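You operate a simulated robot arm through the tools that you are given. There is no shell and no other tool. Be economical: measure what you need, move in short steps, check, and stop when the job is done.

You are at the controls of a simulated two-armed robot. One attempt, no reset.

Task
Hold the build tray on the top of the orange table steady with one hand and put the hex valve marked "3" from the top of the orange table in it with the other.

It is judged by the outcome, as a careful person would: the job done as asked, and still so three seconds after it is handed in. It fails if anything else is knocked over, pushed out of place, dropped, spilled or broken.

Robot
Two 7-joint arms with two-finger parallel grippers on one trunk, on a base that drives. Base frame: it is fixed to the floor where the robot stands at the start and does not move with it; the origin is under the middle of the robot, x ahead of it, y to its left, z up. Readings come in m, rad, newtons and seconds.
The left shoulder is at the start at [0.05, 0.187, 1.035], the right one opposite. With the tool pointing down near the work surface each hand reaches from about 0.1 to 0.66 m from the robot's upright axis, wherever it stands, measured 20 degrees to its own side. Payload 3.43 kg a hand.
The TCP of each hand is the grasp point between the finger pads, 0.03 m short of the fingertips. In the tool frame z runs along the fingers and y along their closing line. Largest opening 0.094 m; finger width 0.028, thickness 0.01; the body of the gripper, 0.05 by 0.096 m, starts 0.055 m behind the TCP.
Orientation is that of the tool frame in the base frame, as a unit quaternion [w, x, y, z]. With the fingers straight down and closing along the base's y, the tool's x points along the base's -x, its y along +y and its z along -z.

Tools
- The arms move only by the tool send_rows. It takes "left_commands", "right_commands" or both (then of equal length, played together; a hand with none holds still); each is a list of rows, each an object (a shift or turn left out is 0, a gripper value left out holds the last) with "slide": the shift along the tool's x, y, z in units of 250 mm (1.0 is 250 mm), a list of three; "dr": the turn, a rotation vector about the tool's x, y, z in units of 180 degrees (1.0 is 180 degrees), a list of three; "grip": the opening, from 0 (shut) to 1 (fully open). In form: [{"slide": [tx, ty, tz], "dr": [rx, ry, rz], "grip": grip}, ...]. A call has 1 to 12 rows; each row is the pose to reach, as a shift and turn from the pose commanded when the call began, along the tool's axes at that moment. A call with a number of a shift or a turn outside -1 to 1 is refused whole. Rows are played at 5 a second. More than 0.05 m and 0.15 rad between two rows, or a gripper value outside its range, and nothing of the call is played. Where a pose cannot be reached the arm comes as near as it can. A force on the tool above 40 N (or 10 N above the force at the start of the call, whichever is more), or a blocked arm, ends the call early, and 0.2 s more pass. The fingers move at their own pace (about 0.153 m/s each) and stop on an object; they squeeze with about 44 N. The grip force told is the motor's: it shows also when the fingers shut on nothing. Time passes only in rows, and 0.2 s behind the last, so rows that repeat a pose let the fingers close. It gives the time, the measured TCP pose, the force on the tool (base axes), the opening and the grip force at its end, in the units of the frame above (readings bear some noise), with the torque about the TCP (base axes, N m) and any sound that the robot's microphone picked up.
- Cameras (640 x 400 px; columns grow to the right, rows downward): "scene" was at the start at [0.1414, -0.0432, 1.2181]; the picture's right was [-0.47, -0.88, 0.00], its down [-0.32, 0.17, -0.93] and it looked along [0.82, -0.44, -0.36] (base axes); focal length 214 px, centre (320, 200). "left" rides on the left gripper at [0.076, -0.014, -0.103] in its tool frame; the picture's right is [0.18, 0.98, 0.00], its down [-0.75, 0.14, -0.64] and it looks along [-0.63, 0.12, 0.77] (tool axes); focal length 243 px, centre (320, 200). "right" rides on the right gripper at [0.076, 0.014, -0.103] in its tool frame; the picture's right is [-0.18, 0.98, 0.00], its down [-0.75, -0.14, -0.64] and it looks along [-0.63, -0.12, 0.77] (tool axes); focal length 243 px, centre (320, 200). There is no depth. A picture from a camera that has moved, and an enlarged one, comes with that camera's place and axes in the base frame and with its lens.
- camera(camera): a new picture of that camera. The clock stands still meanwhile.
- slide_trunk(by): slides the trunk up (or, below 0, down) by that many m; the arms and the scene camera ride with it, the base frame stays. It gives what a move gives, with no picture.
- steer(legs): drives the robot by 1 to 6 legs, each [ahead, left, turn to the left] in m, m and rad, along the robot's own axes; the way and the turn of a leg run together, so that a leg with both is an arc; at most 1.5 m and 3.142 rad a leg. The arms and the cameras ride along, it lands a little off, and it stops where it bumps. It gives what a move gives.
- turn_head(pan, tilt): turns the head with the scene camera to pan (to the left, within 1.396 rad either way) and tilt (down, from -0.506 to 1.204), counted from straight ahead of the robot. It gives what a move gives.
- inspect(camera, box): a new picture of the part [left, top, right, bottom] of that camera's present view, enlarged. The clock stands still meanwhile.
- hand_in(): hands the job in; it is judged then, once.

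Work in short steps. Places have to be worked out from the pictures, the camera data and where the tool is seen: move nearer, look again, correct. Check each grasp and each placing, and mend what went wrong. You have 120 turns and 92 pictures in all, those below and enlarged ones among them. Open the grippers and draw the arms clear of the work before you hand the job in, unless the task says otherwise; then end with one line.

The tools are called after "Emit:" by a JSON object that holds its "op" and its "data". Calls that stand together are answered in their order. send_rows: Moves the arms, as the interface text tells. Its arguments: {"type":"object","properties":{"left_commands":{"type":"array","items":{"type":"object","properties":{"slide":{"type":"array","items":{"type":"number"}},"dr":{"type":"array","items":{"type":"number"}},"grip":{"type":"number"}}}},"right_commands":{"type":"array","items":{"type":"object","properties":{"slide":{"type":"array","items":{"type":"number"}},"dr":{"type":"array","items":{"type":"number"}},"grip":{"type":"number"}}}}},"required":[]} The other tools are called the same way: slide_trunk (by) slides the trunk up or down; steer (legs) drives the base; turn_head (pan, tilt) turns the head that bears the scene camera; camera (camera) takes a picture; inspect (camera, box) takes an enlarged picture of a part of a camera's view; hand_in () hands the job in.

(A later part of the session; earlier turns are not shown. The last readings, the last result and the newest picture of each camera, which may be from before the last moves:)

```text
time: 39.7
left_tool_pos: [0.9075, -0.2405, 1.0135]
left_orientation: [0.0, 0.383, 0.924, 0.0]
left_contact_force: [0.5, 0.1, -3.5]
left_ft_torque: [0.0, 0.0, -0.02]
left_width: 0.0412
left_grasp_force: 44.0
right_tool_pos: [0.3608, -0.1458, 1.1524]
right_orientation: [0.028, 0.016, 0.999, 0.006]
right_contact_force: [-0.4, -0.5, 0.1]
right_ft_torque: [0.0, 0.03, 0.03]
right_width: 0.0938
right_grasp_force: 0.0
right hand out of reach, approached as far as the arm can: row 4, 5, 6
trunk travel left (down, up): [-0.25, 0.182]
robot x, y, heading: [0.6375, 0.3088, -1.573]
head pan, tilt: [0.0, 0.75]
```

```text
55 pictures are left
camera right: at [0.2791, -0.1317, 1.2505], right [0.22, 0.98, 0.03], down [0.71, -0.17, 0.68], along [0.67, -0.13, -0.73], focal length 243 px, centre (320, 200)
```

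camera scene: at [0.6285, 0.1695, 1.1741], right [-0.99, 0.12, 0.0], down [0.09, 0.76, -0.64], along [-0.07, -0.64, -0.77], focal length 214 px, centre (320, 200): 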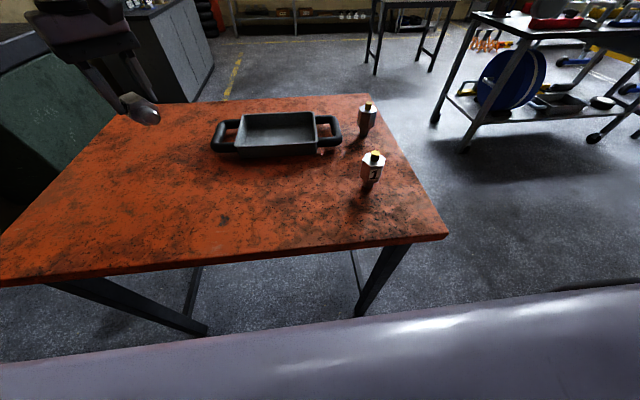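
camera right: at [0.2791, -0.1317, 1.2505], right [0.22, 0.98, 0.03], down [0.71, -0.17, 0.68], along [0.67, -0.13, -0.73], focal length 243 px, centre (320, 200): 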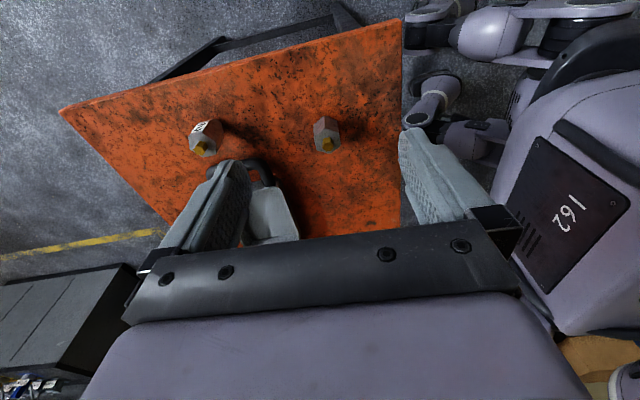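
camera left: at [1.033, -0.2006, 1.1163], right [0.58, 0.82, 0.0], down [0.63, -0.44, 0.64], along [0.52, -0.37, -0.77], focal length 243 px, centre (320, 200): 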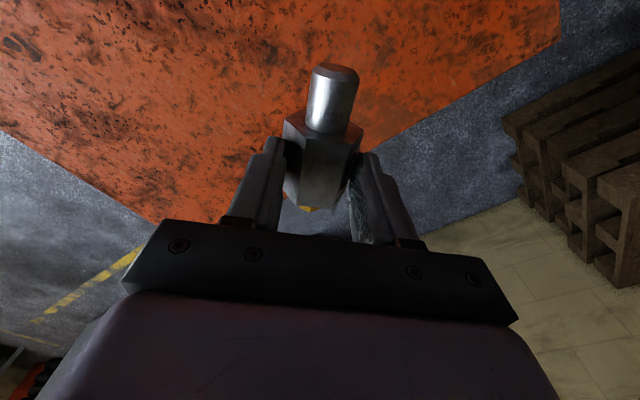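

The right hand turned fine, though the scene camera was nudged a little (arm passing close to the head). I extend the hand on to above the handle, still high.

Emit:
{"op": "send_rows", "data": {"right_commands": [{"slide": [-0.12, -0.09, 0.02]}, {"slide": [-0.24, -0.18, 0.06]}, {"slide": [-0.37, -0.27, 0.1]}, {"slide": [-0.5, -0.36, 0.15]}, {"slide": [-0.62, -0.46, 0.2]}, {"slide": [-0.744, -0.548, 0.25]}, {"slide": [-0.744, -0.548, 0.25]}]}}

Emit:
{"op": "camera", "data": {"camera": "scene"}}

Emit:
{"op": "camera", "data": {"camera": "right"}}

Emit:
{"op": "camera", "data": {"camera": "left"}}

```text
time: 41.3
left_tool_pos: [0.9077, -0.2405, 1.0146]
left_orientation: [0.0, 0.383, 0.924, 0.0]
left_contact_force: [-0.5, 0.4, -3.5]
left_ft_torque: [0.03, -0.03, 0.01]
left_width: 0.0412
left_grasp_force: 43.8
right_tool_pos: [0.554, -0.2558, 1.0805]
right_orientation: [0.0, 0.0, 1.0, 0.0]
right_contact_force: [-0.1, -0.5, -0.5]
right_ft_torque: [0.0, 0.0, -0.03]
right_width: 0.0939
right_grasp_force: 0.0
right hand out of reach, approached as far as the arm can: row 5, 6, 7
trunk travel left (down, up): [-0.25, 0.182]
robot x, y, heading: [0.6421, 0.304, -1.575]
head pan, tilt: [0.0, 0.75]
```

```text
54 pictures are left
camera scene: at [0.637, 0.163, 1.1841], right [-1.0, 0.0, 0.0], down [0.0, 0.68, -0.73], along [0.0, -0.73, -0.68], focal length 214 px, centre (320, 200)
```

scene: 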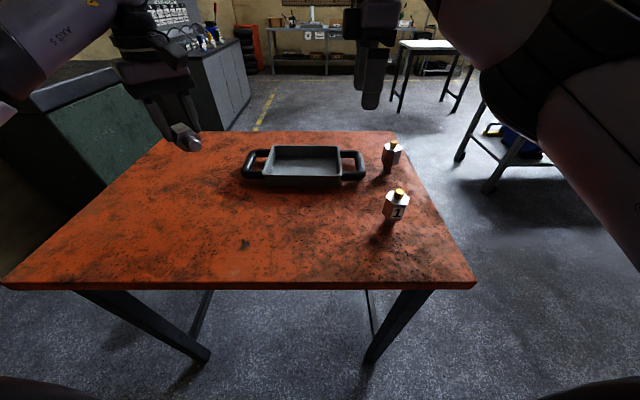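

```text
53 pictures are left
camera right: at [0.4781, -0.242, 1.1829], right [0.18, 0.98, 0.0], down [0.76, -0.14, 0.64], along [0.63, -0.12, -0.77], focal length 243 px, centre (320, 200)
```

right: 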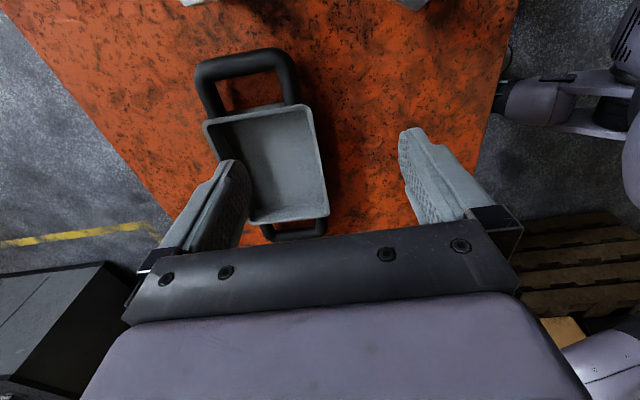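

```text
52 pictures are left
camera left: at [0.8436, -0.1967, 1.1159], right [0.56, 0.83, 0.0], down [0.63, -0.43, 0.64], along [0.53, -0.36, -0.77], focal length 243 px, centre (320, 200)
```

left: 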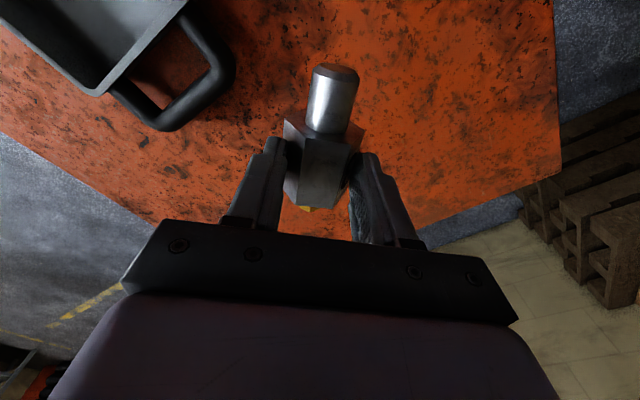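

The hand falls short only because it is still high. I lower it to z≈0.96, where reach is better, and recheck.

Emit:
{"op": "send_rows", "data": {"right_commands": [{"slide": [0, 0, 0.18]}, {"slide": [0, 0, 0.36]}, {"slide": [0, 0, 0.53]}, {"slide": [0, 0, 0.53]}]}}

Emit:
{"op": "camera", "data": {"camera": "right"}}

Emit:
{"op": "camera", "data": {"camera": "scene"}}

```text
time: 42.3
left_tool_pos: [0.9072, -0.24, 1.0144]
left_orientation: [0.0, 0.383, 0.924, 0.0]
left_contact_force: [-0.3, -0.5, -3.0]
left_ft_torque: [-0.01, -0.06, -0.01]
left_width: 0.0412
left_grasp_force: 43.9
right_tool_pos: [0.5665, -0.2924, 0.9532]
right_orientation: [-0.001, 0.0, 1.0, 0.0]
right_contact_force: [-0.3, 0.2, -0.3]
right_ft_torque: [-0.04, 0.0, 0.0]
right_width: 0.0938
right_grasp_force: 0.0
right hand out of reach, approached as far as the arm can: row 1, 2, 3, 4
trunk travel left (down, up): [-0.25, 0.182]
robot x, y, heading: [0.638, 0.3048, -1.568]
head pan, tilt: [0.0, 0.75]
```

```text
51 pictures are left
camera right: at [0.4911, -0.2784, 1.0576], right [0.18, 0.98, 0.0], down [0.76, -0.14, 0.64], along [0.63, -0.12, -0.77], focal length 243 px, centre (320, 200)
```

right: 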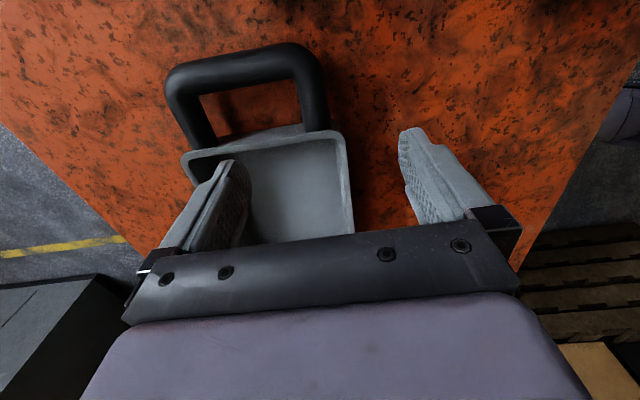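

```text
50 pictures are left
camera scene: at [0.6373, 0.1629, 1.1841], right [-1.0, 0.0, 0.0], down [0.0, 0.68, -0.73], along [0.0, -0.73, -0.68], focal length 214 px, centre (320, 200)
```

scene: 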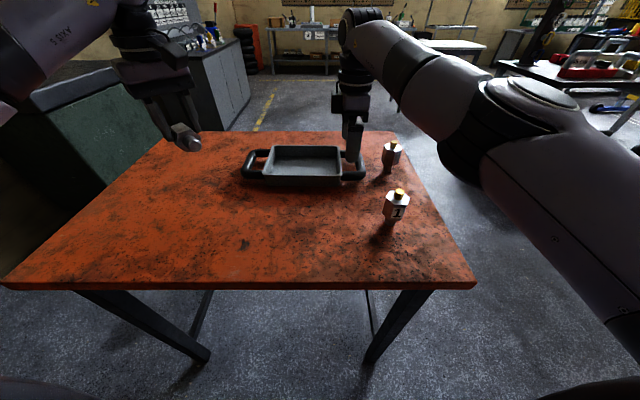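

The handle's gap is only ~3 mm wider than the finger, too tight. I'll hold the tray by its near wall instead: shift the right hand to x≈0.61 above the wall and look.

Emit:
{"op": "send_rows", "data": {"right_commands": [{"slide": [-0.09, 0.02, 0]}, {"slide": [-0.176, 0.048, 0]}, {"slide": [-0.176, 0.048, 0.04]}, {"slide": [-0.176, 0.048, 0.04]}]}}

Emit:
{"op": "camera", "data": {"camera": "right"}}

Emit:
{"op": "inspect", "data": {"camera": "scene", "box": [240, 110, 420, 220]}}

```text
time: 43.3
left_tool_pos: [0.9085, -0.2404, 1.0133]
left_orientation: [0.0, 0.382, 0.924, 0.0]
left_contact_force: [0.1, 0.1, -3.7]
left_ft_torque: [0.0, -0.02, 0.02]
left_width: 0.041
left_grasp_force: 44.1
right_tool_pos: [0.6044, -0.2814, 0.9475]
right_orientation: [0.002, 0.006, 1.0, -0.003]
right_contact_force: [-0.1, 0.0, -0.2]
right_ft_torque: [0.02, 0.01, 0.0]
right_width: 0.0941
right_grasp_force: 0.0
right hand out of reach, approached as far as the arm can: row 2
trunk travel left (down, up): [-0.25, 0.182]
robot x, y, heading: [0.635, 0.306, -1.573]
head pan, tilt: [0.0, 0.75]
```

```text
49 pictures are left
camera right: at [0.5276, -0.2664, 1.0496], right [0.19, 0.98, -0.01], down [0.75, -0.15, 0.65], along [0.63, -0.13, -0.76], focal length 243 px, centre (320, 200)
```

right: 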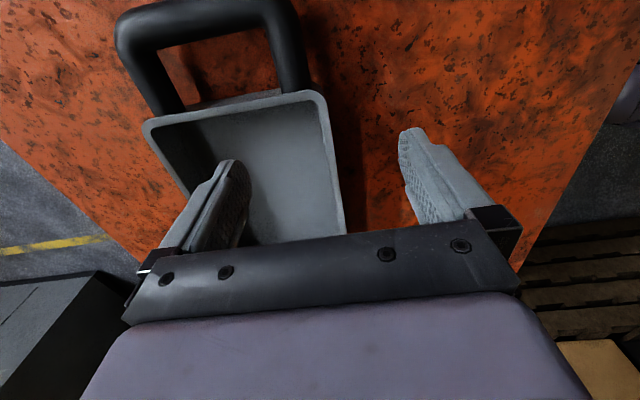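

```text
3.56 times, centred on (330, 165) of scene
camera zoom: at [0.6373, 0.1629, 1.1841], right [-1.0, 0.0, 0.0], down [0.0, 0.68, -0.73], along [0.0, -0.73, -0.68], focal length 763 px, centre (284, 324)
```

zoom: 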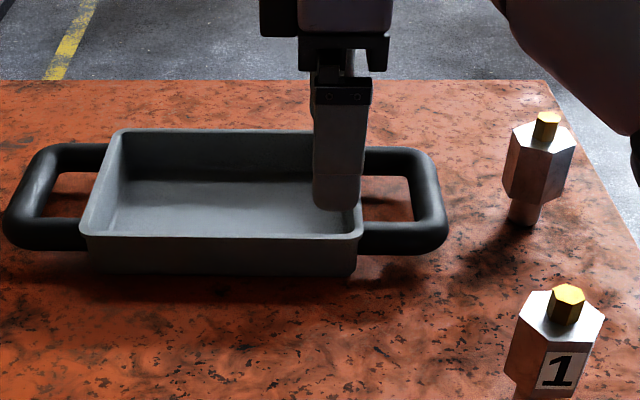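

Wall centre is y≈-0.278 and the TCP is at -0.281. I nudge to x≈0.615 and descend to z≈0.88, straddling the near wall.

Emit:
{"op": "send_rows", "data": {"right_commands": [{"slide": [-0.042, 0.01, 0.04]}, {"slide": [-0.042, 0.01, 0.12]}, {"slide": [-0.042, 0.01, 0.2]}, {"slide": [-0.042, 0.01, 0.27]}, {"slide": [-0.042, 0.01, 0.27]}]}}

Emit:
{"op": "camera", "data": {"camera": "right"}}

Emit:
{"op": "inspect", "data": {"camera": "scene", "box": [240, 110, 420, 220]}}

```text
time: 44.5
left_tool_pos: [0.9079, -0.2402, 1.0146]
left_orientation: [0.0, 0.382, 0.924, 0.0]
left_contact_force: [-0.3, 0.6, -2.9]
left_ft_torque: [-0.04, -0.01, -0.02]
left_width: 0.041
left_grasp_force: 43.8
right_tool_pos: [0.6047, -0.2883, 0.8785]
right_orientation: [-0.001, 0.004, 1.0, 0.0]
right_contact_force: [0.0, -0.2, -0.2]
right_ft_torque: [0.03, -0.04, 0.03]
right_width: 0.0941
right_grasp_force: 0.1
right hand out of reach, approached as far as the arm can: row 1, 2, 3, 4, 5
trunk travel left (down, up): [-0.25, 0.182]
robot x, y, heading: [0.6425, 0.3075, -1.576]
head pan, tilt: [0.0, 0.75]
```

```text
47 pictures are left
camera right: at [0.5291, -0.2739, 0.9821], right [0.19, 0.98, 0.0], down [0.75, -0.15, 0.64], along [0.63, -0.12, -0.77], focal length 243 px, centre (320, 200)
```

right: 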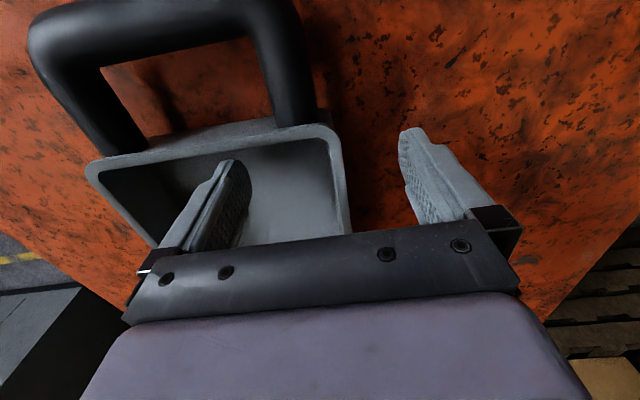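

```text
3.56 times, centred on (330, 165) of scene
camera zoom: at [0.6373, 0.1629, 1.1841], right [-1.0, 0.0, 0.0], down [0.0, 0.68, -0.73], along [0.0, -0.73, -0.68], focal length 763 px, centre (284, 324)
```

zoom: 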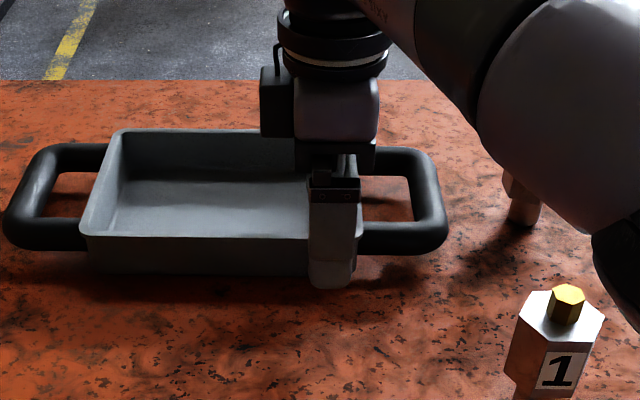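

The wall is at y≈-0.278 but the TCP came out at -0.288. I shift +y about 1 cm before closing.

Emit:
{"op": "send_rows", "data": {"right_commands": [{"slide": [0, 0.02, 0]}, {"slide": [0, 0.04, 0]}, {"slide": [0, 0.04, 0]}]}}

```text
time: 45.3
left_tool_pos: [0.9071, -0.2399, 1.0147]
left_orientation: [0.0, 0.382, 0.924, 0.001]
left_contact_force: [0.0, 0.3, -3.7]
left_ft_torque: [-0.02, -0.02, -0.01]
left_width: 0.0414
left_grasp_force: 44.0
right_tool_pos: [0.6053, -0.2877, 0.8795]
right_orientation: [0.0, 0.003, 1.0, 0.001]
right_contact_force: [-0.4, 0.6, -0.5]
right_ft_torque: [0.02, -0.02, 0.02]
right_width: 0.0937
right_grasp_force: 0.0
right hand out of reach, approached as far as the arm can: row 1, 2, 3
trunk travel left (down, up): [-0.25, 0.182]
robot x, y, heading: [0.6375, 0.3038, -1.574]
head pan, tilt: [0.0, 0.75]
```

The arm is at a joint limit there, so I back the base 1 cm instead; the fingers have about 4 cm clearance either side of the wall.

Emit:
{"op": "steer", "data": {"legs": [[-0.01, 0, 0]]}}

Emit:
{"op": "camera", "data": {"camera": "right"}}

```text
time: 46.1
left_tool_pos: [0.9073, -0.2296, 1.0142]
left_orientation: [0.0, 0.382, 0.924, 0.0]
left_contact_force: [0.4, -0.3, -3.3]
left_ft_torque: [-0.01, -0.03, 0.0]
left_width: 0.0412
left_grasp_force: 43.9
right_tool_pos: [0.606, -0.2768, 0.8792]
right_orientation: [-0.001, 0.003, 1.0, -0.001]
right_contact_force: [-0.5, 0.6, 0.6]
right_ft_torque: [-0.01, 0.02, 0.03]
right_width: 0.0941
right_grasp_force: 0.1
trunk travel left (down, up): [-0.25, 0.182]
robot x, y, heading: [0.6362, 0.3158, -1.573]
head pan, tilt: [0.0, 0.75]
```

```text
45 pictures are left
camera right: at [0.5293, -0.2636, 0.9829], right [0.19, 0.98, 0.0], down [0.75, -0.15, 0.64], along [0.63, -0.12, -0.77], focal length 243 px, centre (320, 200)
```

right: 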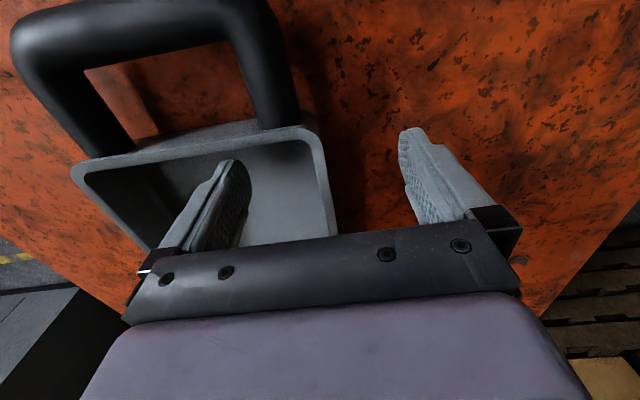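

The wall is now centred between the fingers. I close gradually onto it.

Emit:
{"op": "send_rows", "data": {"right_commands": [{"grip": 0.7}, {"grip": 0.45}, {"grip": 0.3}, {"grip": 0.2}, {"grip": 0.13}, {"grip": 0.07}, {"grip": 0}, {"grip": 0}]}}

Emit:
{"op": "camera", "data": {"camera": "right"}}

Emit:
{"op": "camera", "data": {"camera": "scene"}}

```text
time: 47.9
left_tool_pos: [0.9084, -0.2294, 1.0138]
left_orientation: [0.0, 0.382, 0.924, 0.001]
left_contact_force: [0.1, -0.4, -3.3]
left_ft_torque: [0.0, 0.01, 0.02]
left_width: 0.0412
left_grasp_force: 44.0
right_tool_pos: [0.6045, -0.279, 0.8799]
right_orientation: [-0.002, 0.004, 1.0, 0.0]
right_contact_force: [-0.2, -0.7, 0.2]
right_ft_torque: [-0.01, 0.02, -0.18]
right_width: 0.0034
right_grasp_force: 38.1
trunk travel left (down, up): [-0.25, 0.182]
robot x, y, heading: [0.6358, 0.316, -1.573]
head pan, tilt: [0.0, 0.75]
```

```text
44 pictures are left
camera right: at [0.5286, -0.2641, 0.9827], right [0.19, 0.98, 0.0], down [0.75, -0.15, 0.64], along [0.63, -0.12, -0.77], focal length 243 px, centre (320, 200)
```

right: 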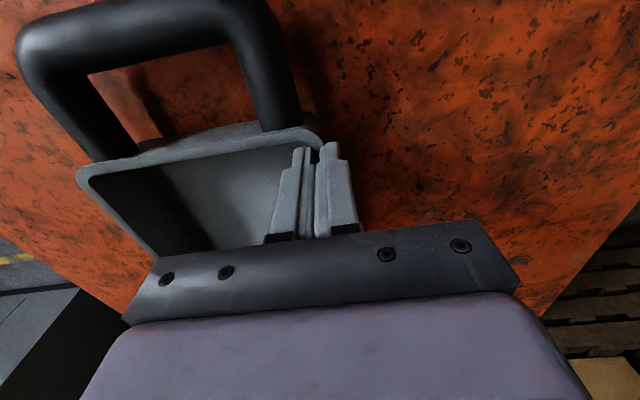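

```text
43 pictures are left
camera scene: at [0.6373, 0.1729, 1.1841], right [-1.0, 0.0, 0.0], down [0.0, 0.68, -0.73], along [0.0, -0.73, -0.68], focal length 214 px, centre (320, 200)
```

scene: 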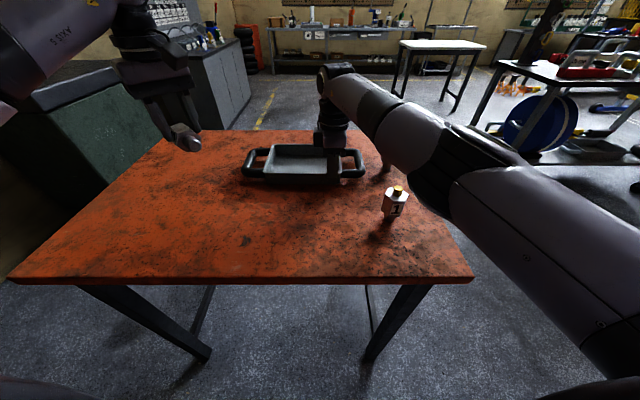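

The right hand now holds the tray wall firmly. I bring the left hand high toward (0.74,-0.335), turning it clockwise so its camera side faces away from the right hand.

Emit:
{"op": "send_rows", "data": {"left_commands": [{"slide": [0.016, -0.07, 0], "dr": [0, 0, 0.0454]}, {"slide": [0.032, -0.14, 0], "dr": [0, 0, 0.0908]}, {"slide": [0.048, -0.21, 0], "dr": [0, 0, 0.1362]}, {"slide": [0.064, -0.28, 0], "dr": [0, 0, 0.1816]}, {"slide": [0.08, -0.35, 0], "dr": [0, 0, 0.227]}, {"slide": [0.096, -0.42, 0], "dr": [0, 0, 0.2725]}, {"slide": [0.112, -0.49, 0], "dr": [0, 0, 0.318]}, {"slide": [0.128, -0.56, 0], "dr": [0, 0, 0.3635]}, {"slide": [0.144, -0.63, 0], "dr": [0, 0, 0.409]}, {"slide": [0.16, -0.7, 0], "dr": [0, 0, 0.4545]}, {"slide": [0.177, -0.774, 0], "dr": [0, 0, 0.5]}, {"slide": [0.177, -0.774, 0], "dr": [0, 0, 0.5]}]}}

Emit:
{"op": "camera", "data": {"camera": "left"}}

Emit:
{"op": "camera", "data": {"camera": "scene"}}

```text
time: 50.5
left_tool_pos: [0.7491, -0.2091, 1.0291]
left_orientation: [0.002, 0.913, 0.407, -0.001]
left_contact_force: [-0.4, -0.6, -2.9]
left_ft_torque: [-0.05, -0.01, -0.02]
left_width: 0.0409
left_grasp_force: 43.8
left hand out of reach, approached as far as the arm can: row 7, 8, 9, 10, 11, 12
right_tool_pos: [0.6046, -0.2793, 0.8792]
right_orientation: [0.0, 0.004, 1.0, 0.0]
right_contact_force: [1.1, -0.3, 1.1]
right_ft_torque: [0.04, 0.3, 0.06]
right_width: 0.0035
right_grasp_force: 38.2
trunk travel left (down, up): [-0.25, 0.182]
robot x, y, heading: [0.6366, 0.3126, -1.575]
head pan, tilt: [0.0, 0.75]
```

```text
42 pictures are left
camera left: at [0.7896, -0.1432, 1.1302], right [0.85, -0.52, 0.0], down [-0.4, -0.65, 0.65], along [-0.34, -0.55, -0.76], focal length 243 px, centre (320, 200)
```

left: 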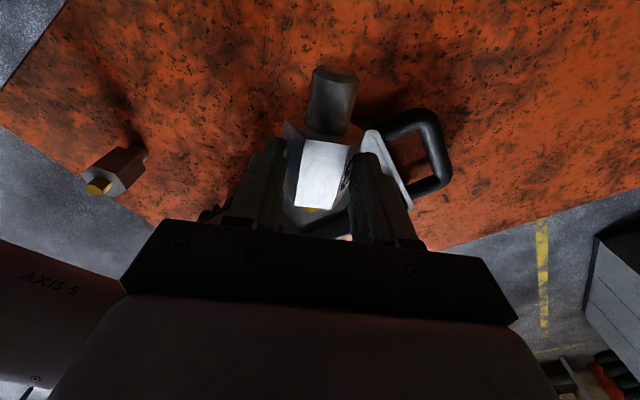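

```text
41 pictures are left
camera scene: at [0.6373, 0.173, 1.1841], right [-1.0, 0.0, 0.0], down [0.0, 0.68, -0.73], along [0.0, -0.73, -0.68], focal length 214 px, centre (320, 200)
```

scene: 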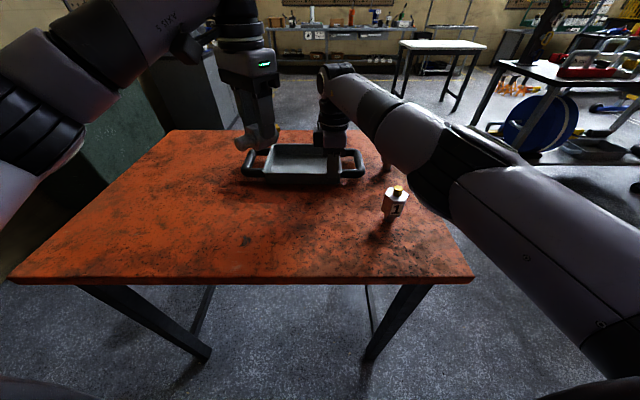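

The left hand stops short at this height; lower is easier to reach. I lower it 7 cm (still above the rim) and check.

Emit:
{"op": "send_rows", "data": {"left_commands": [{"slide": [0, 0, 0.08]}, {"slide": [0, 0, 0.16]}, {"slide": [0, 0, 0.24]}, {"slide": [0, 0, 0.24]}]}}

Emit:
{"op": "inspect", "data": {"camera": "scene", "box": [200, 80, 420, 220]}}

```text
time: 51.5
left_tool_pos: [0.7508, -0.2086, 0.9649]
left_orientation: [0.002, 0.914, 0.407, -0.001]
left_contact_force: [-0.8, 0.2, -2.7]
left_ft_torque: [0.0, 0.03, 0.01]
left_width: 0.0413
left_grasp_force: 43.6
right_tool_pos: [0.6052, -0.2794, 0.8804]
right_orientation: [-0.001, 0.004, 1.0, 0.001]
right_contact_force: [0.7, 0.0, 0.5]
right_ft_torque: [0.0, 0.31, 0.03]
right_width: 0.0039
right_grasp_force: 37.9
trunk travel left (down, up): [-0.25, 0.182]
robot x, y, heading: [0.6375, 0.3141, -1.573]
head pan, tilt: [0.0, 0.75]
```

```text
2.86 times, centred on (310, 150) of scene
camera zoom: at [0.6374, 0.173, 1.1841], right [-1.0, 0.0, 0.0], down [0.0, 0.68, -0.73], along [0.0, -0.73, -0.68], focal length 613 px, centre (349, 343)
```

zoom: 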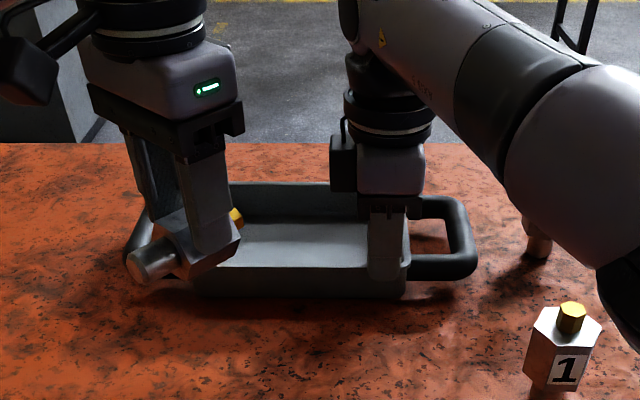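

The command now tracks; I move the hand over the tray interior toward (0.72,-0.335) at this height.

Emit:
{"op": "send_rows", "data": {"left_commands": [{"slide": [-0.12, 0.065, 0]}, {"slide": [-0.24, 0.13, 0]}, {"slide": [-0.36, 0.19, 0]}, {"slide": [-0.464, 0.251, 0]}, {"slide": [-0.464, 0.251, 0]}]}}

Emit:
{"op": "inspect", "data": {"camera": "scene", "box": [200, 80, 420, 220]}}

Emit:
{"op": "camera", "data": {"camera": "left"}}

```text
time: 52.7
left_tool_pos: [0.7335, -0.2266, 0.9408]
left_orientation: [0.002, 0.914, 0.407, -0.002]
left_contact_force: [-0.1, -0.1, -2.9]
left_ft_torque: [-0.02, 0.03, -0.01]
left_width: 0.0412
left_grasp_force: 44.0
left hand out of reach, approached as far as the arm can: row 1, 2, 3, 4, 5
right_tool_pos: [0.6052, -0.2776, 0.879]
right_orientation: [-0.001, 0.005, 1.0, 0.0]
right_contact_force: [-0.5, 0.1, -0.6]
right_ft_torque: [0.01, 0.29, -0.01]
right_width: 0.0036
right_grasp_force: 38.4
trunk travel left (down, up): [-0.25, 0.182]
robot x, y, heading: [0.6377, 0.3129, -1.573]
head pan, tilt: [0.0, 0.75]
```

```text
2.86 times, centred on (310, 150) of scene
camera zoom: at [0.6372, 0.1729, 1.1841], right [-1.0, 0.0, 0.0], down [0.0, 0.68, -0.73], along [0.0, -0.73, -0.68], focal length 613 px, centre (349, 343)
```

zoom: 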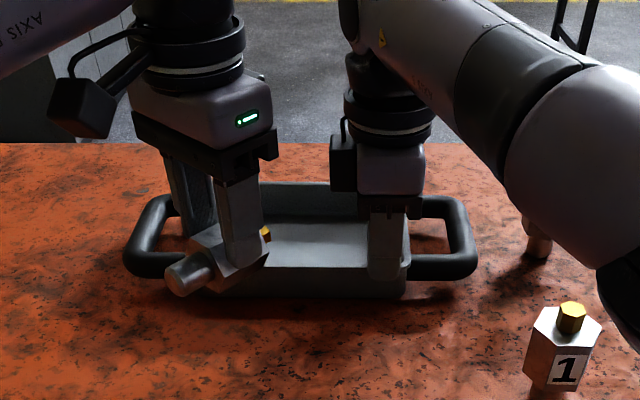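

```text
38 pictures are left
camera left: at [0.7737, -0.1606, 1.0412], right [0.85, -0.52, 0.0], down [-0.4, -0.65, 0.65], along [-0.34, -0.55, -0.76], focal length 243 px, centre (320, 200)
```

left: 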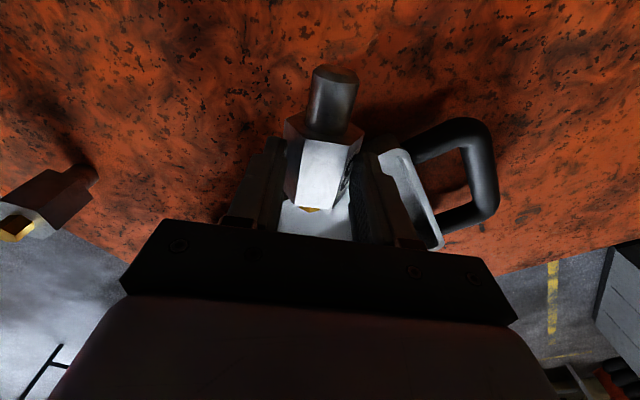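

Clockwise turn limits reach. I raise slightly and turn back counter-clockwise to about +20°, which reached farther before.

Emit:
{"op": "send_rows", "data": {"left_commands": [{"slide": [0.03, 0, -0.1], "dr": [0, 0, -0.02]}, {"slide": [0.06, -0.01, -0.2], "dr": [0, 0, -0.065]}, {"slide": [0.1, -0.02, -0.2], "dr": [0, 0, -0.11]}, {"slide": [0.143, -0.02, -0.2], "dr": [0, 0, -0.155]}, {"slide": [0.143, -0.02, -0.2], "dr": [0, 0, -0.2]}, {"slide": [0.143, -0.02, -0.2], "dr": [0, 0, -0.245]}, {"slide": [0.143, -0.02, -0.2], "dr": [0, 0, -0.29]}, {"slide": [0.143, -0.02, -0.2], "dr": [0, 0, -0.345]}, {"slide": [0.143, -0.02, -0.2], "dr": [0, 0, -0.345]}]}}

```text
refused: row 8 steps farther than a row can; nothing moved
```

The last turn step was slightly too big; I resend with smaller steps.

Emit:
{"op": "send_rows", "data": {"left_commands": [{"slide": [0.03, 0, -0.1], "dr": [0, 0, -0.03]}, {"slide": [0.06, -0.01, -0.2], "dr": [0, 0, -0.075]}, {"slide": [0.1, -0.02, -0.2], "dr": [0, 0, -0.12]}, {"slide": [0.143, -0.02, -0.2], "dr": [0, 0, -0.165]}, {"slide": [0.143, -0.02, -0.2], "dr": [0, 0, -0.21]}, {"slide": [0.143, -0.02, -0.2], "dr": [0, 0, -0.255]}, {"slide": [0.143, -0.02, -0.2], "dr": [0, 0, -0.3]}, {"slide": [0.143, -0.02, -0.2], "dr": [0, 0, -0.345]}, {"slide": [0.143, -0.02, -0.2], "dr": [0, 0, -0.345]}]}}

```text
time: 54.7
left_tool_pos: [0.7611, -0.1921, 0.9891]
left_orientation: [0.0, 0.572, 0.82, -0.002]
left_contact_force: [-0.6, -0.7, -2.7]
left_ft_torque: [-0.02, 0.01, -0.01]
left_width: 0.0413
left_grasp_force: 44.0
right_tool_pos: [0.6044, -0.2781, 0.8789]
right_orientation: [-0.001, 0.004, 1.0, 0.0]
right_contact_force: [-0.3, 1.2, -1.0]
right_ft_torque: [0.04, 0.28, -0.04]
right_width: 0.0035
right_grasp_force: 37.9
trunk travel left (down, up): [-0.25, 0.182]
robot x, y, heading: [0.6348, 0.3145, -1.576]
head pan, tilt: [0.0, 0.75]
```

Now at +20°. I try for (0.725,-0.345) at z≈0.96.

Emit:
{"op": "send_rows", "data": {"left_commands": [{"slide": [-0.12, -0.08, 0.03]}, {"slide": [-0.25, -0.16, 0.06]}, {"slide": [-0.38, -0.25, 0.09]}, {"slide": [-0.524, -0.346, 0.116]}, {"slide": [-0.524, -0.346, 0.116]}]}}

Emit:
{"op": "inspect", "data": {"camera": "scene", "box": [200, 80, 420, 220]}}

```text
time: 55.9
left_tool_pos: [0.7425, -0.2961, 0.9558]
left_orientation: [0.0, 0.574, 0.819, -0.002]
left_contact_force: [-0.2, 0.0, -3.5]
left_ft_torque: [-0.02, -0.04, 0.03]
left_width: 0.0413
left_grasp_force: 43.8
left hand out of reach, approached as far as the arm can: row 3, 4, 5
right_tool_pos: [0.6038, -0.2778, 0.8796]
right_orientation: [-0.001, 0.004, 1.0, 0.0]
right_contact_force: [-0.4, -1.1, -1.1]
right_ft_torque: [-0.02, 0.33, 0.01]
right_width: 0.0034
right_grasp_force: 37.8
trunk travel left (down, up): [-0.25, 0.182]
robot x, y, heading: [0.6376, 0.3158, -1.573]
head pan, tilt: [0.0, 0.75]
```

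```text
2.86 times, centred on (310, 150) of scene
camera zoom: at [0.6373, 0.1728, 1.1841], right [-1.0, 0.0, 0.0], down [0.0, 0.68, -0.73], along [0.0, -0.73, -0.68], focal length 613 px, centre (349, 343)
```

zoom: 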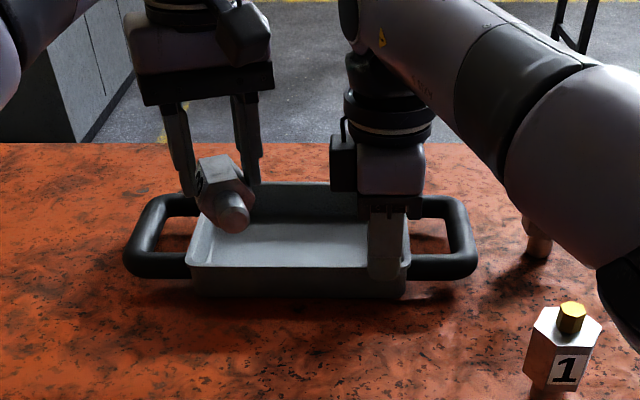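

It stops ~5 cm short. Tilting the fingers ~25° away from the robot gains reach, so I do that while moving on.

Emit:
{"op": "send_rows", "data": {"left_commands": [{"slide": [0, 0, 0], "dr": [0, -0.045, 0]}, {"slide": [0, 0, 0], "dr": [0, -0.09, 0]}, {"slide": [0, 0, 0], "dr": [0, -0.139, 0]}, {"slide": [-0.08, -0.07, 0.01], "dr": [0, -0.139, 0]}, {"slide": [-0.17, -0.133, 0.02], "dr": [0, -0.139, 0]}, {"slide": [-0.17, -0.133, 0.02], "dr": [0, -0.139, 0]}]}}

Emit:
{"op": "inspect", "data": {"camera": "scene", "box": [200, 80, 420, 220]}}

Emit:
{"op": "camera", "data": {"camera": "left"}}

```text
refused: row 3 steps farther than a row can; nothing moved
```

```text
2.86 times, centred on (310, 150) of scene
camera zoom: at [0.6373, 0.1728, 1.1841], right [-1.0, 0.0, 0.0], down [0.0, 0.68, -0.73], along [0.0, -0.73, -0.68], focal length 613 px, centre (349, 343)
```

zoom: 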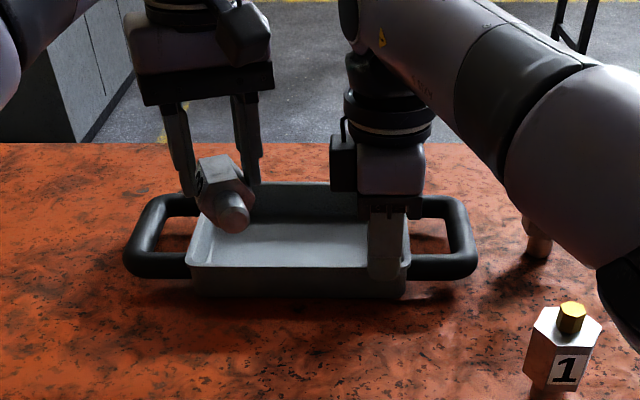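

```text
35 pictures are left
camera left: at [0.7033, -0.2285, 1.0575], right [0.86, 0.51, 0.0], down [0.39, -0.66, 0.64], along [0.33, -0.56, -0.76], focal length 243 px, centre (320, 200)
```

left: 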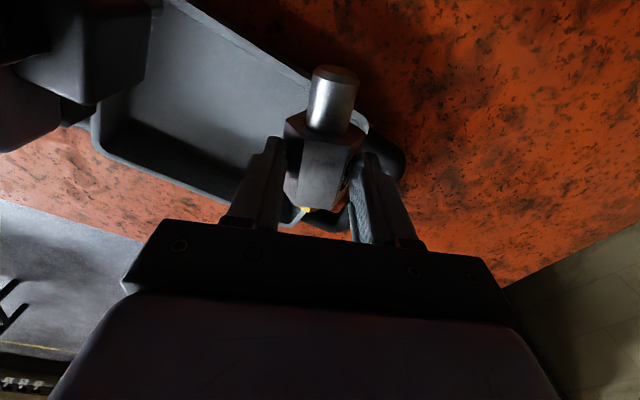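

The turn steps must be slightly smaller; I resend with four tilt steps.

Emit:
{"op": "send_rows", "data": {"left_commands": [{"dr": [0, -0.035, 0]}, {"dr": [0, -0.07, 0]}, {"dr": [0, -0.105, 0]}, {"slide": [-0.04, -0.03, 0], "dr": [0, -0.139, 0]}, {"slide": [-0.1, -0.08, 0.01], "dr": [0, -0.139, 0]}, {"slide": [-0.17, -0.133, 0.02], "dr": [0, -0.139, 0]}, {"slide": [-0.17, -0.133, 0.02], "dr": [0, -0.139, 0]}]}}

Emit:
{"op": "inspect", "data": {"camera": "scene", "box": [200, 80, 420, 220]}}

Emit:
{"op": "camera", "data": {"camera": "left"}}

```text
time: 57.5
left_tool_pos: [0.7233, -0.3466, 0.9507]
left_orientation: [0.178, 0.558, 0.8, -0.126]
left_contact_force: [0.1, -0.6, -3.2]
left_ft_torque: [0.03, 0.01, -0.01]
left_width: 0.0411
left_grasp_force: 43.8
right_tool_pos: [0.6035, -0.2784, 0.8799]
right_orientation: [-0.001, 0.004, 1.0, 0.0]
right_contact_force: [0.6, -0.7, -0.6]
right_ft_torque: [-0.04, 0.27, -0.02]
right_width: 0.0039
right_grasp_force: 38.2
trunk travel left (down, up): [-0.25, 0.182]
robot x, y, heading: [0.6395, 0.3161, -1.571]
head pan, tilt: [0.0, 0.75]
```

```text
2.86 times, centred on (310, 150) of scene
camera zoom: at [0.6373, 0.1728, 1.1841], right [-1.0, 0.0, 0.0], down [0.0, 0.68, -0.73], along [0.0, -0.73, -0.68], focal length 613 px, centre (349, 343)
```

zoom: 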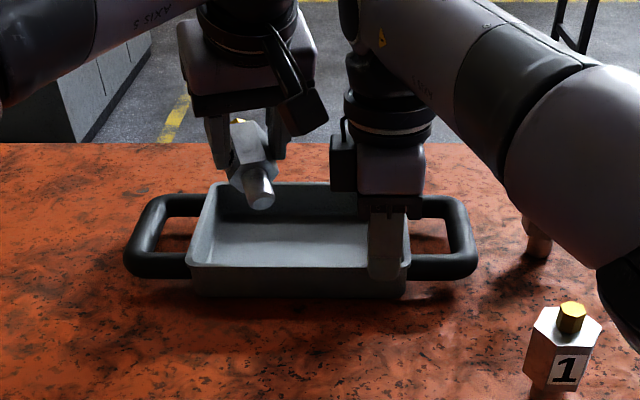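

```text
33 pictures are left
camera left: at [0.6718, -0.2459, 1.0096], right [0.87, 0.49, -0.08], down [0.28, -0.33, 0.9], along [0.42, -0.8, -0.43], focal length 243 px, centre (320, 200)
```

left: 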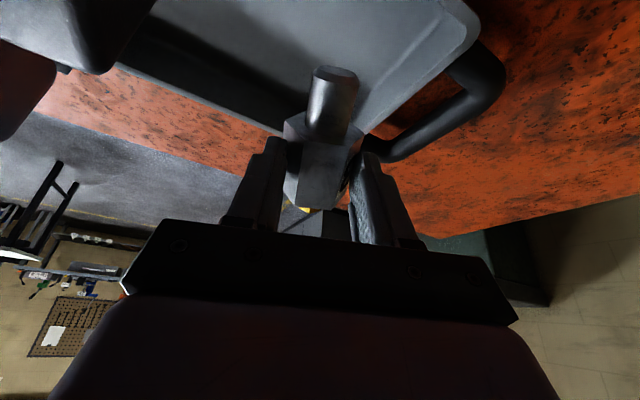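

Reached (0.723,-0.347) but the left camera arm is close to the right hand's box. I yaw the hand ~12° clockwise about the vertical to open that gap.

Emit:
{"op": "send_rows", "data": {"left_commands": [{"slide": [-0.01, -0.005, 0.005], "dr": [0.0094, 0, 0.02]}, {"slide": [-0.02, -0.01, 0.01], "dr": [0.0188, 0, 0.04]}, {"slide": [-0.025, -0.01, 0.012], "dr": [0.0282, 0, 0.0604]}, {"slide": [-0.025, -0.01, 0.012], "dr": [0.0282, 0, 0.0604]}]}}

Emit:
{"op": "inspect", "data": {"camera": "scene", "box": [200, 80, 420, 220]}}

Emit:
{"op": "camera", "data": {"camera": "right"}}

```text
time: 58.5
left_tool_pos: [0.7239, -0.3525, 0.9507]
left_orientation: [0.163, 0.641, 0.736, -0.144]
left_contact_force: [-0.8, -0.5, -3.5]
left_ft_torque: [0.06, 0.01, 0.01]
left_width: 0.0411
left_grasp_force: 44.5
right_tool_pos: [0.6044, -0.2779, 0.8796]
right_orientation: [-0.001, 0.004, 1.0, -0.001]
right_contact_force: [-0.5, -0.1, 0.0]
right_ft_torque: [-0.03, 0.3, 0.0]
right_width: 0.0036
right_grasp_force: 38.6
trunk travel left (down, up): [-0.25, 0.182]
robot x, y, heading: [0.636, 0.3138, -1.573]
head pan, tilt: [0.0, 0.75]
```

```text
2.86 times, centred on (310, 150) of scene
camera zoom: at [0.6373, 0.1728, 1.1841], right [-1.0, 0.0, 0.0], down [0.0, 0.68, -0.73], along [0.0, -0.73, -0.68], focal length 613 px, centre (349, 343)
```

zoom: 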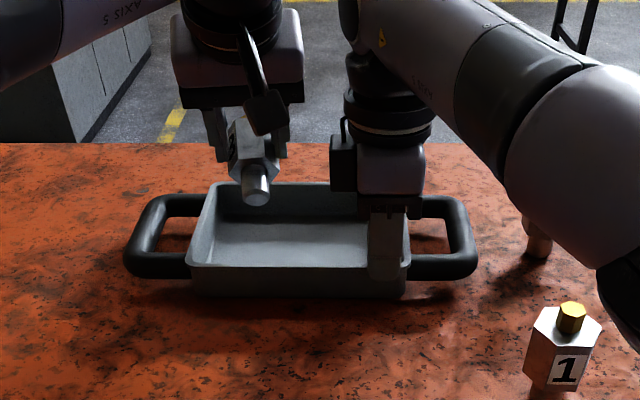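

```text
31 pictures are left
camera right: at [0.5286, -0.2641, 0.9826], right [0.19, 0.98, 0.0], down [0.75, -0.15, 0.64], along [0.63, -0.12, -0.77], focal length 243 px, centre (320, 200)
```

right: 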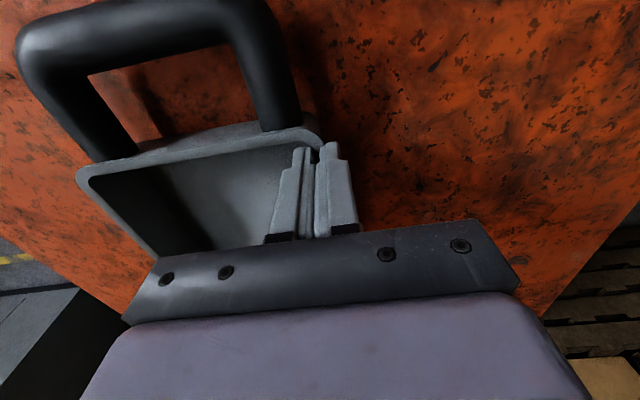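

Clear gap now, and the valve hangs over the tray interior. I shift 1.2 cm toward the middle, reduce the tilt to ~15°, and lower to z≈0.905.

Emit:
{"op": "send_rows", "data": {"left_commands": [{"slide": [0.01, -0.045, 0.005], "dr": [0, 0.015, 0]}, {"slide": [0.04, -0.045, 0.05], "dr": [0, 0.03, 0]}, {"slide": [0.07, -0.045, 0.1], "dr": [0, 0.045, 0]}, {"slide": [0.097, -0.045, 0.153], "dr": [0, 0.0556, 0]}, {"slide": [0.097, -0.045, 0.153], "dr": [0, 0.0556, 0]}]}}

Emit:
{"op": "inspect", "data": {"camera": "scene", "box": [220, 100, 400, 210]}}

Emit:
{"op": "camera", "data": {"camera": "left"}}

```text
time: 59.7
left_tool_pos: [0.7124, -0.3417, 0.9038]
left_orientation: [0.098, 0.65, 0.749, -0.088]
left_contact_force: [0.4, 1.1, -3.8]
left_ft_torque: [0.08, 0.04, 0.02]
left_width: 0.041
left_grasp_force: 44.4
left hand out of reach, approached as far as the arm can: row 3, 4, 5
right_tool_pos: [0.6049, -0.2778, 0.8794]
right_orientation: [-0.001, 0.005, 1.0, 0.0]
right_contact_force: [0.5, 0.1, -1.3]
right_ft_torque: [-0.03, 0.22, 0.06]
right_width: 0.0035
right_grasp_force: 37.5
trunk travel left (down, up): [-0.25, 0.182]
robot x, y, heading: [0.6371, 0.3117, -1.571]
head pan, tilt: [0.0, 0.75]
```

```text
3.56 times, centred on (310, 155) of scene
camera zoom: at [0.6373, 0.1728, 1.1841], right [-1.0, 0.0, 0.0], down [0.0, 0.68, -0.73], along [0.0, -0.73, -0.68], focal length 763 px, centre (356, 360)
```

zoom: 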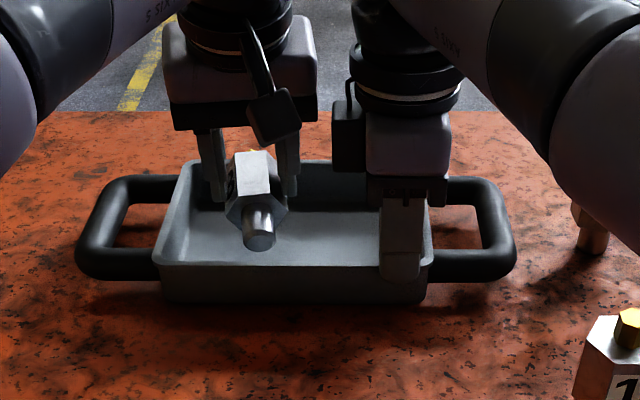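

```text
29 pictures are left
camera left: at [0.6848, -0.2446, 0.9827], right [0.95, 0.31, -0.05], down [0.22, -0.53, 0.82], along [0.23, -0.79, -0.58], focal length 243 px, centre (320, 200)
```

left: 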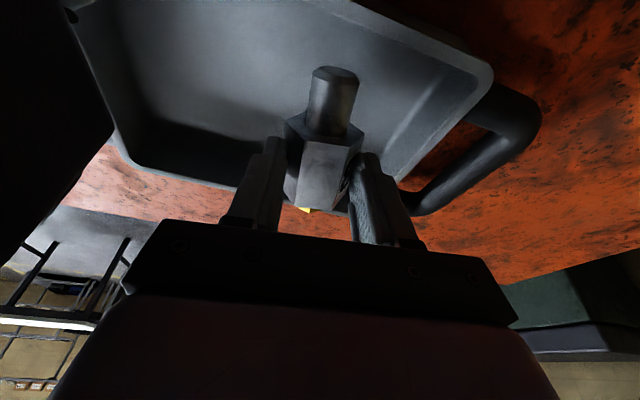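

The stem end is ~7 mm from the near wall; I tilt 5° more, move 8 mm forward and lower 18 mm.

Emit:
{"op": "send_rows", "data": {"left_commands": [{"slide": [-0.03, -0.004, 0.008], "dr": [0, -0.028, 0]}, {"slide": [-0.02, -0.004, 0.04], "dr": [0, -0.028, 0]}, {"slide": [-0.012, -0.004, 0.078], "dr": [0, -0.028, 0]}, {"slide": [-0.012, -0.004, 0.078], "dr": [0, -0.028, 0]}]}}

Emit:
{"op": "inspect", "data": {"camera": "scene", "box": [220, 100, 400, 210]}}

```text
time: 60.7
left_tool_pos: [0.714, -0.3507, 0.8871]
left_orientation: [0.133, 0.645, 0.743, -0.116]
left_contact_force: [0.1, -0.1, -3.0]
left_ft_torque: [0.03, 0.02, -0.06]
left_width: 0.041
left_grasp_force: 43.9
right_tool_pos: [0.6048, -0.2793, 0.8796]
right_orientation: [-0.001, 0.004, 1.0, -0.001]
right_contact_force: [1.0, 0.3, 0.5]
right_ft_torque: [0.02, 0.26, 0.03]
right_width: 0.0034
right_grasp_force: 38.5
trunk travel left (down, up): [-0.25, 0.182]
robot x, y, heading: [0.6373, 0.3155, -1.572]
head pan, tilt: [0.0, 0.75]
```

```text
3.56 times, centred on (310, 155) of scene
camera zoom: at [0.6373, 0.1728, 1.1841], right [-1.0, 0.0, 0.0], down [0.0, 0.68, -0.73], along [0.0, -0.73, -0.68], focal length 763 px, centre (356, 360)
```

zoom: 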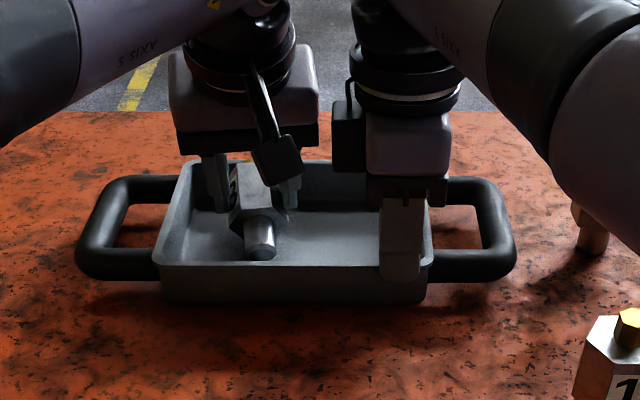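

Still clear. I lower in 3 mm steps toward contact of the stem with the tray floor.

Emit:
{"op": "send_rows", "data": {"left_commands": [{"slide": [0.004, 0, 0.011]}, {"slide": [0.008, 0, 0.022]}, {"slide": [0.0115, 0, 0.032]}]}}

Emit:
{"op": "camera", "data": {"camera": "left"}}

```text
time: 61.5
left_tool_pos: [0.7127, -0.3504, 0.884]
left_orientation: [0.135, 0.645, 0.743, -0.122]
left_contact_force: [0.2, 2.3, 28.5]
left_ft_torque: [0.11, -0.01, 0.0]
left_width: 0.0413
left_grasp_force: 44.1
right_tool_pos: [0.6045, -0.2775, 0.8801]
right_orientation: [0.0, 0.004, 1.0, 0.0]
right_contact_force: [4.3, -8.0, -16.1]
right_ft_torque: [-0.15, 0.6, -0.34]
right_width: 0.0034
right_grasp_force: 38.0
trunk travel left (down, up): [-0.25, 0.182]
robot x, y, heading: [0.6357, 0.3123, -1.578]
head pan, tilt: [0.0, 0.75]
```

```text
27 pictures are left
camera left: at [0.6843, -0.2469, 0.9522], right [0.95, 0.31, -0.07], down [0.21, -0.45, 0.87], along [0.24, -0.84, -0.49], focal length 243 px, centre (320, 200)
```

left: 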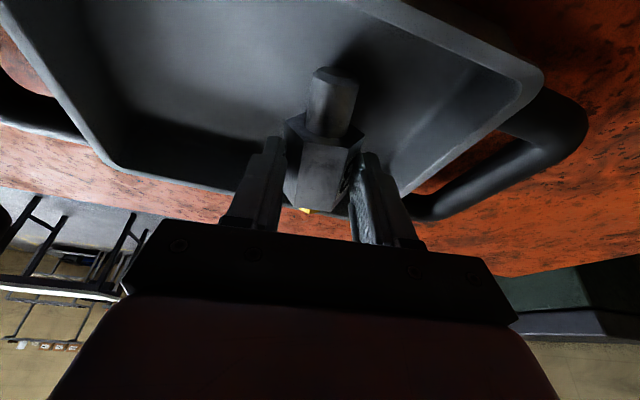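

Contact at z≈0.884 (28 N): the stem rests on the tray floor. I ease up 1.5 mm and open slowly, only part-way so the fingers don't hit the side walls.

Emit:
{"op": "send_rows", "data": {"left_commands": [{"slide": [-0.003, 0, -0.008], "grip": 0.44}, {"slide": [-0.003, 0, -0.008], "grip": 0.44}, {"slide": [-0.003, 0, -0.008], "grip": 0.5}, {"slide": [-0.003, 0, -0.008], "grip": 0.58}, {"slide": [-0.003, 0, -0.008], "grip": 0.66}, {"slide": [-0.003, 0, -0.008], "grip": 0.68}]}}

Emit:
{"op": "camera", "data": {"camera": "left"}}

Emit:
{"op": "inspect", "data": {"camera": "scene", "box": [220, 100, 400, 210]}}

```text
time: 62.9
left_tool_pos: [0.7139, -0.3505, 0.8809]
left_orientation: [0.132, 0.645, 0.743, -0.116]
left_contact_force: [0.2, -0.5, -0.4]
left_ft_torque: [-0.02, 0.02, 0.04]
left_width: 0.0639
left_grasp_force: 0.1
right_tool_pos: [0.6045, -0.2784, 0.8799]
right_orientation: [-0.001, 0.004, 1.0, 0.0]
right_contact_force: [-0.6, 0.9, -3.2]
right_ft_torque: [0.04, -0.07, 0.19]
right_width: 0.0037
right_grasp_force: 38.2
trunk travel left (down, up): [-0.25, 0.182]
robot x, y, heading: [0.6383, 0.3131, -1.572]
head pan, tilt: [0.0, 0.75]
```

```text
26 pictures are left
camera left: at [0.6846, -0.2471, 0.9498], right [0.95, 0.31, -0.07], down [0.21, -0.46, 0.86], along [0.24, -0.83, -0.5], focal length 243 px, centre (320, 200)
```

left: 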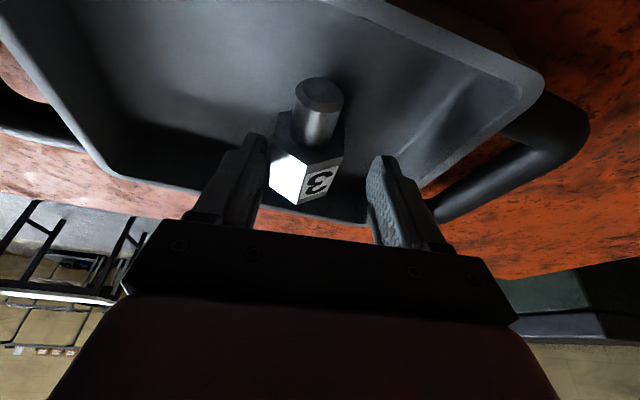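

```text
3.56 times, centred on (310, 155) of scene
camera zoom: at [0.6372, 0.173, 1.1841], right [-1.0, 0.0, 0.0], down [0.0, 0.68, -0.73], along [0.0, -0.73, -0.68], focal length 763 px, centre (356, 360)
```

zoom: 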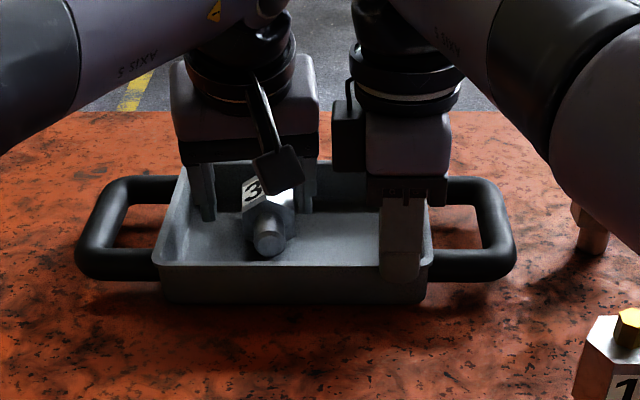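

The valve lies in the tray with its "3" up. I shift the hand 6 mm off the valve and withdraw along the finger axis.

Emit:
{"op": "send_rows", "data": {"left_commands": [{"slide": [0, -0.024, 0]}, {"slide": [0, -0.024, -0.08]}, {"slide": [0, -0.024, -0.2]}, {"slide": [0, -0.024, -0.36]}, {"slide": [0.05, 0.05, -0.52]}, {"slide": [0.1, 0.15, -0.66]}, {"slide": [0.2, 0.25, -0.76]}]}}

Emit:
{"op": "camera", "data": {"camera": "scene"}}

Emit:
{"op": "inspect", "data": {"camera": "scene", "box": [220, 100, 400, 210]}}

```text
time: 64.5
left_tool_pos: [0.7571, -0.2305, 1.0468]
left_orientation: [0.132, 0.645, 0.744, -0.116]
left_contact_force: [0.3, -0.8, -0.7]
left_ft_torque: [-0.01, 0.0, 0.03]
left_width: 0.064
left_grasp_force: 0.1
right_tool_pos: [0.6047, -0.2781, 0.8801]
right_orientation: [-0.001, 0.004, 1.0, 0.001]
right_contact_force: [0.3, 1.6, -1.4]
right_ft_torque: [-0.09, -0.15, 0.13]
right_width: 0.0037
right_grasp_force: 38.3
trunk travel left (down, up): [-0.25, 0.182]
robot x, y, heading: [0.6367, 0.3135, -1.574]
head pan, tilt: [0.0, 0.75]
```

```text
24 pictures are left
camera scene: at [0.6373, 0.1732, 1.1841], right [-1.0, 0.0, 0.0], down [0.0, 0.68, -0.73], along [0.0, -0.73, -0.68], focal length 214 px, centre (320, 200)
```

scene: 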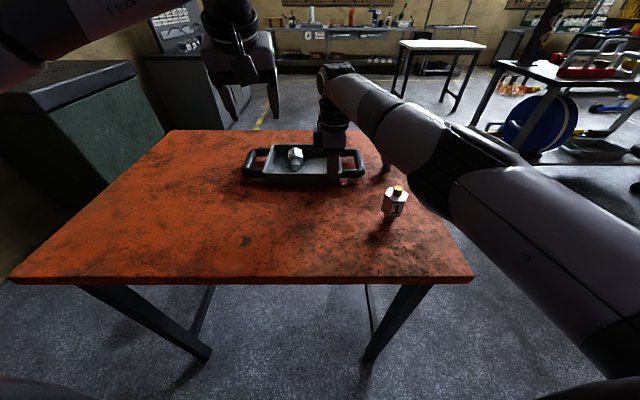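

```text
3.56 times, centred on (310, 155) of scene
camera zoom: at [0.6373, 0.1732, 1.1841], right [-1.0, 0.0, 0.0], down [0.0, 0.68, -0.73], along [0.0, -0.73, -0.68], focal length 763 px, centre (356, 360)
```

zoom: 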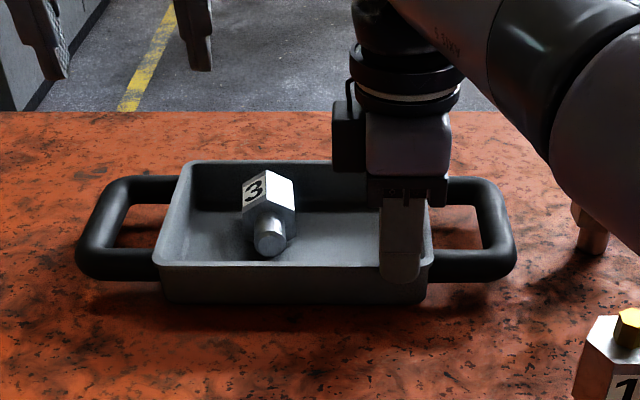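

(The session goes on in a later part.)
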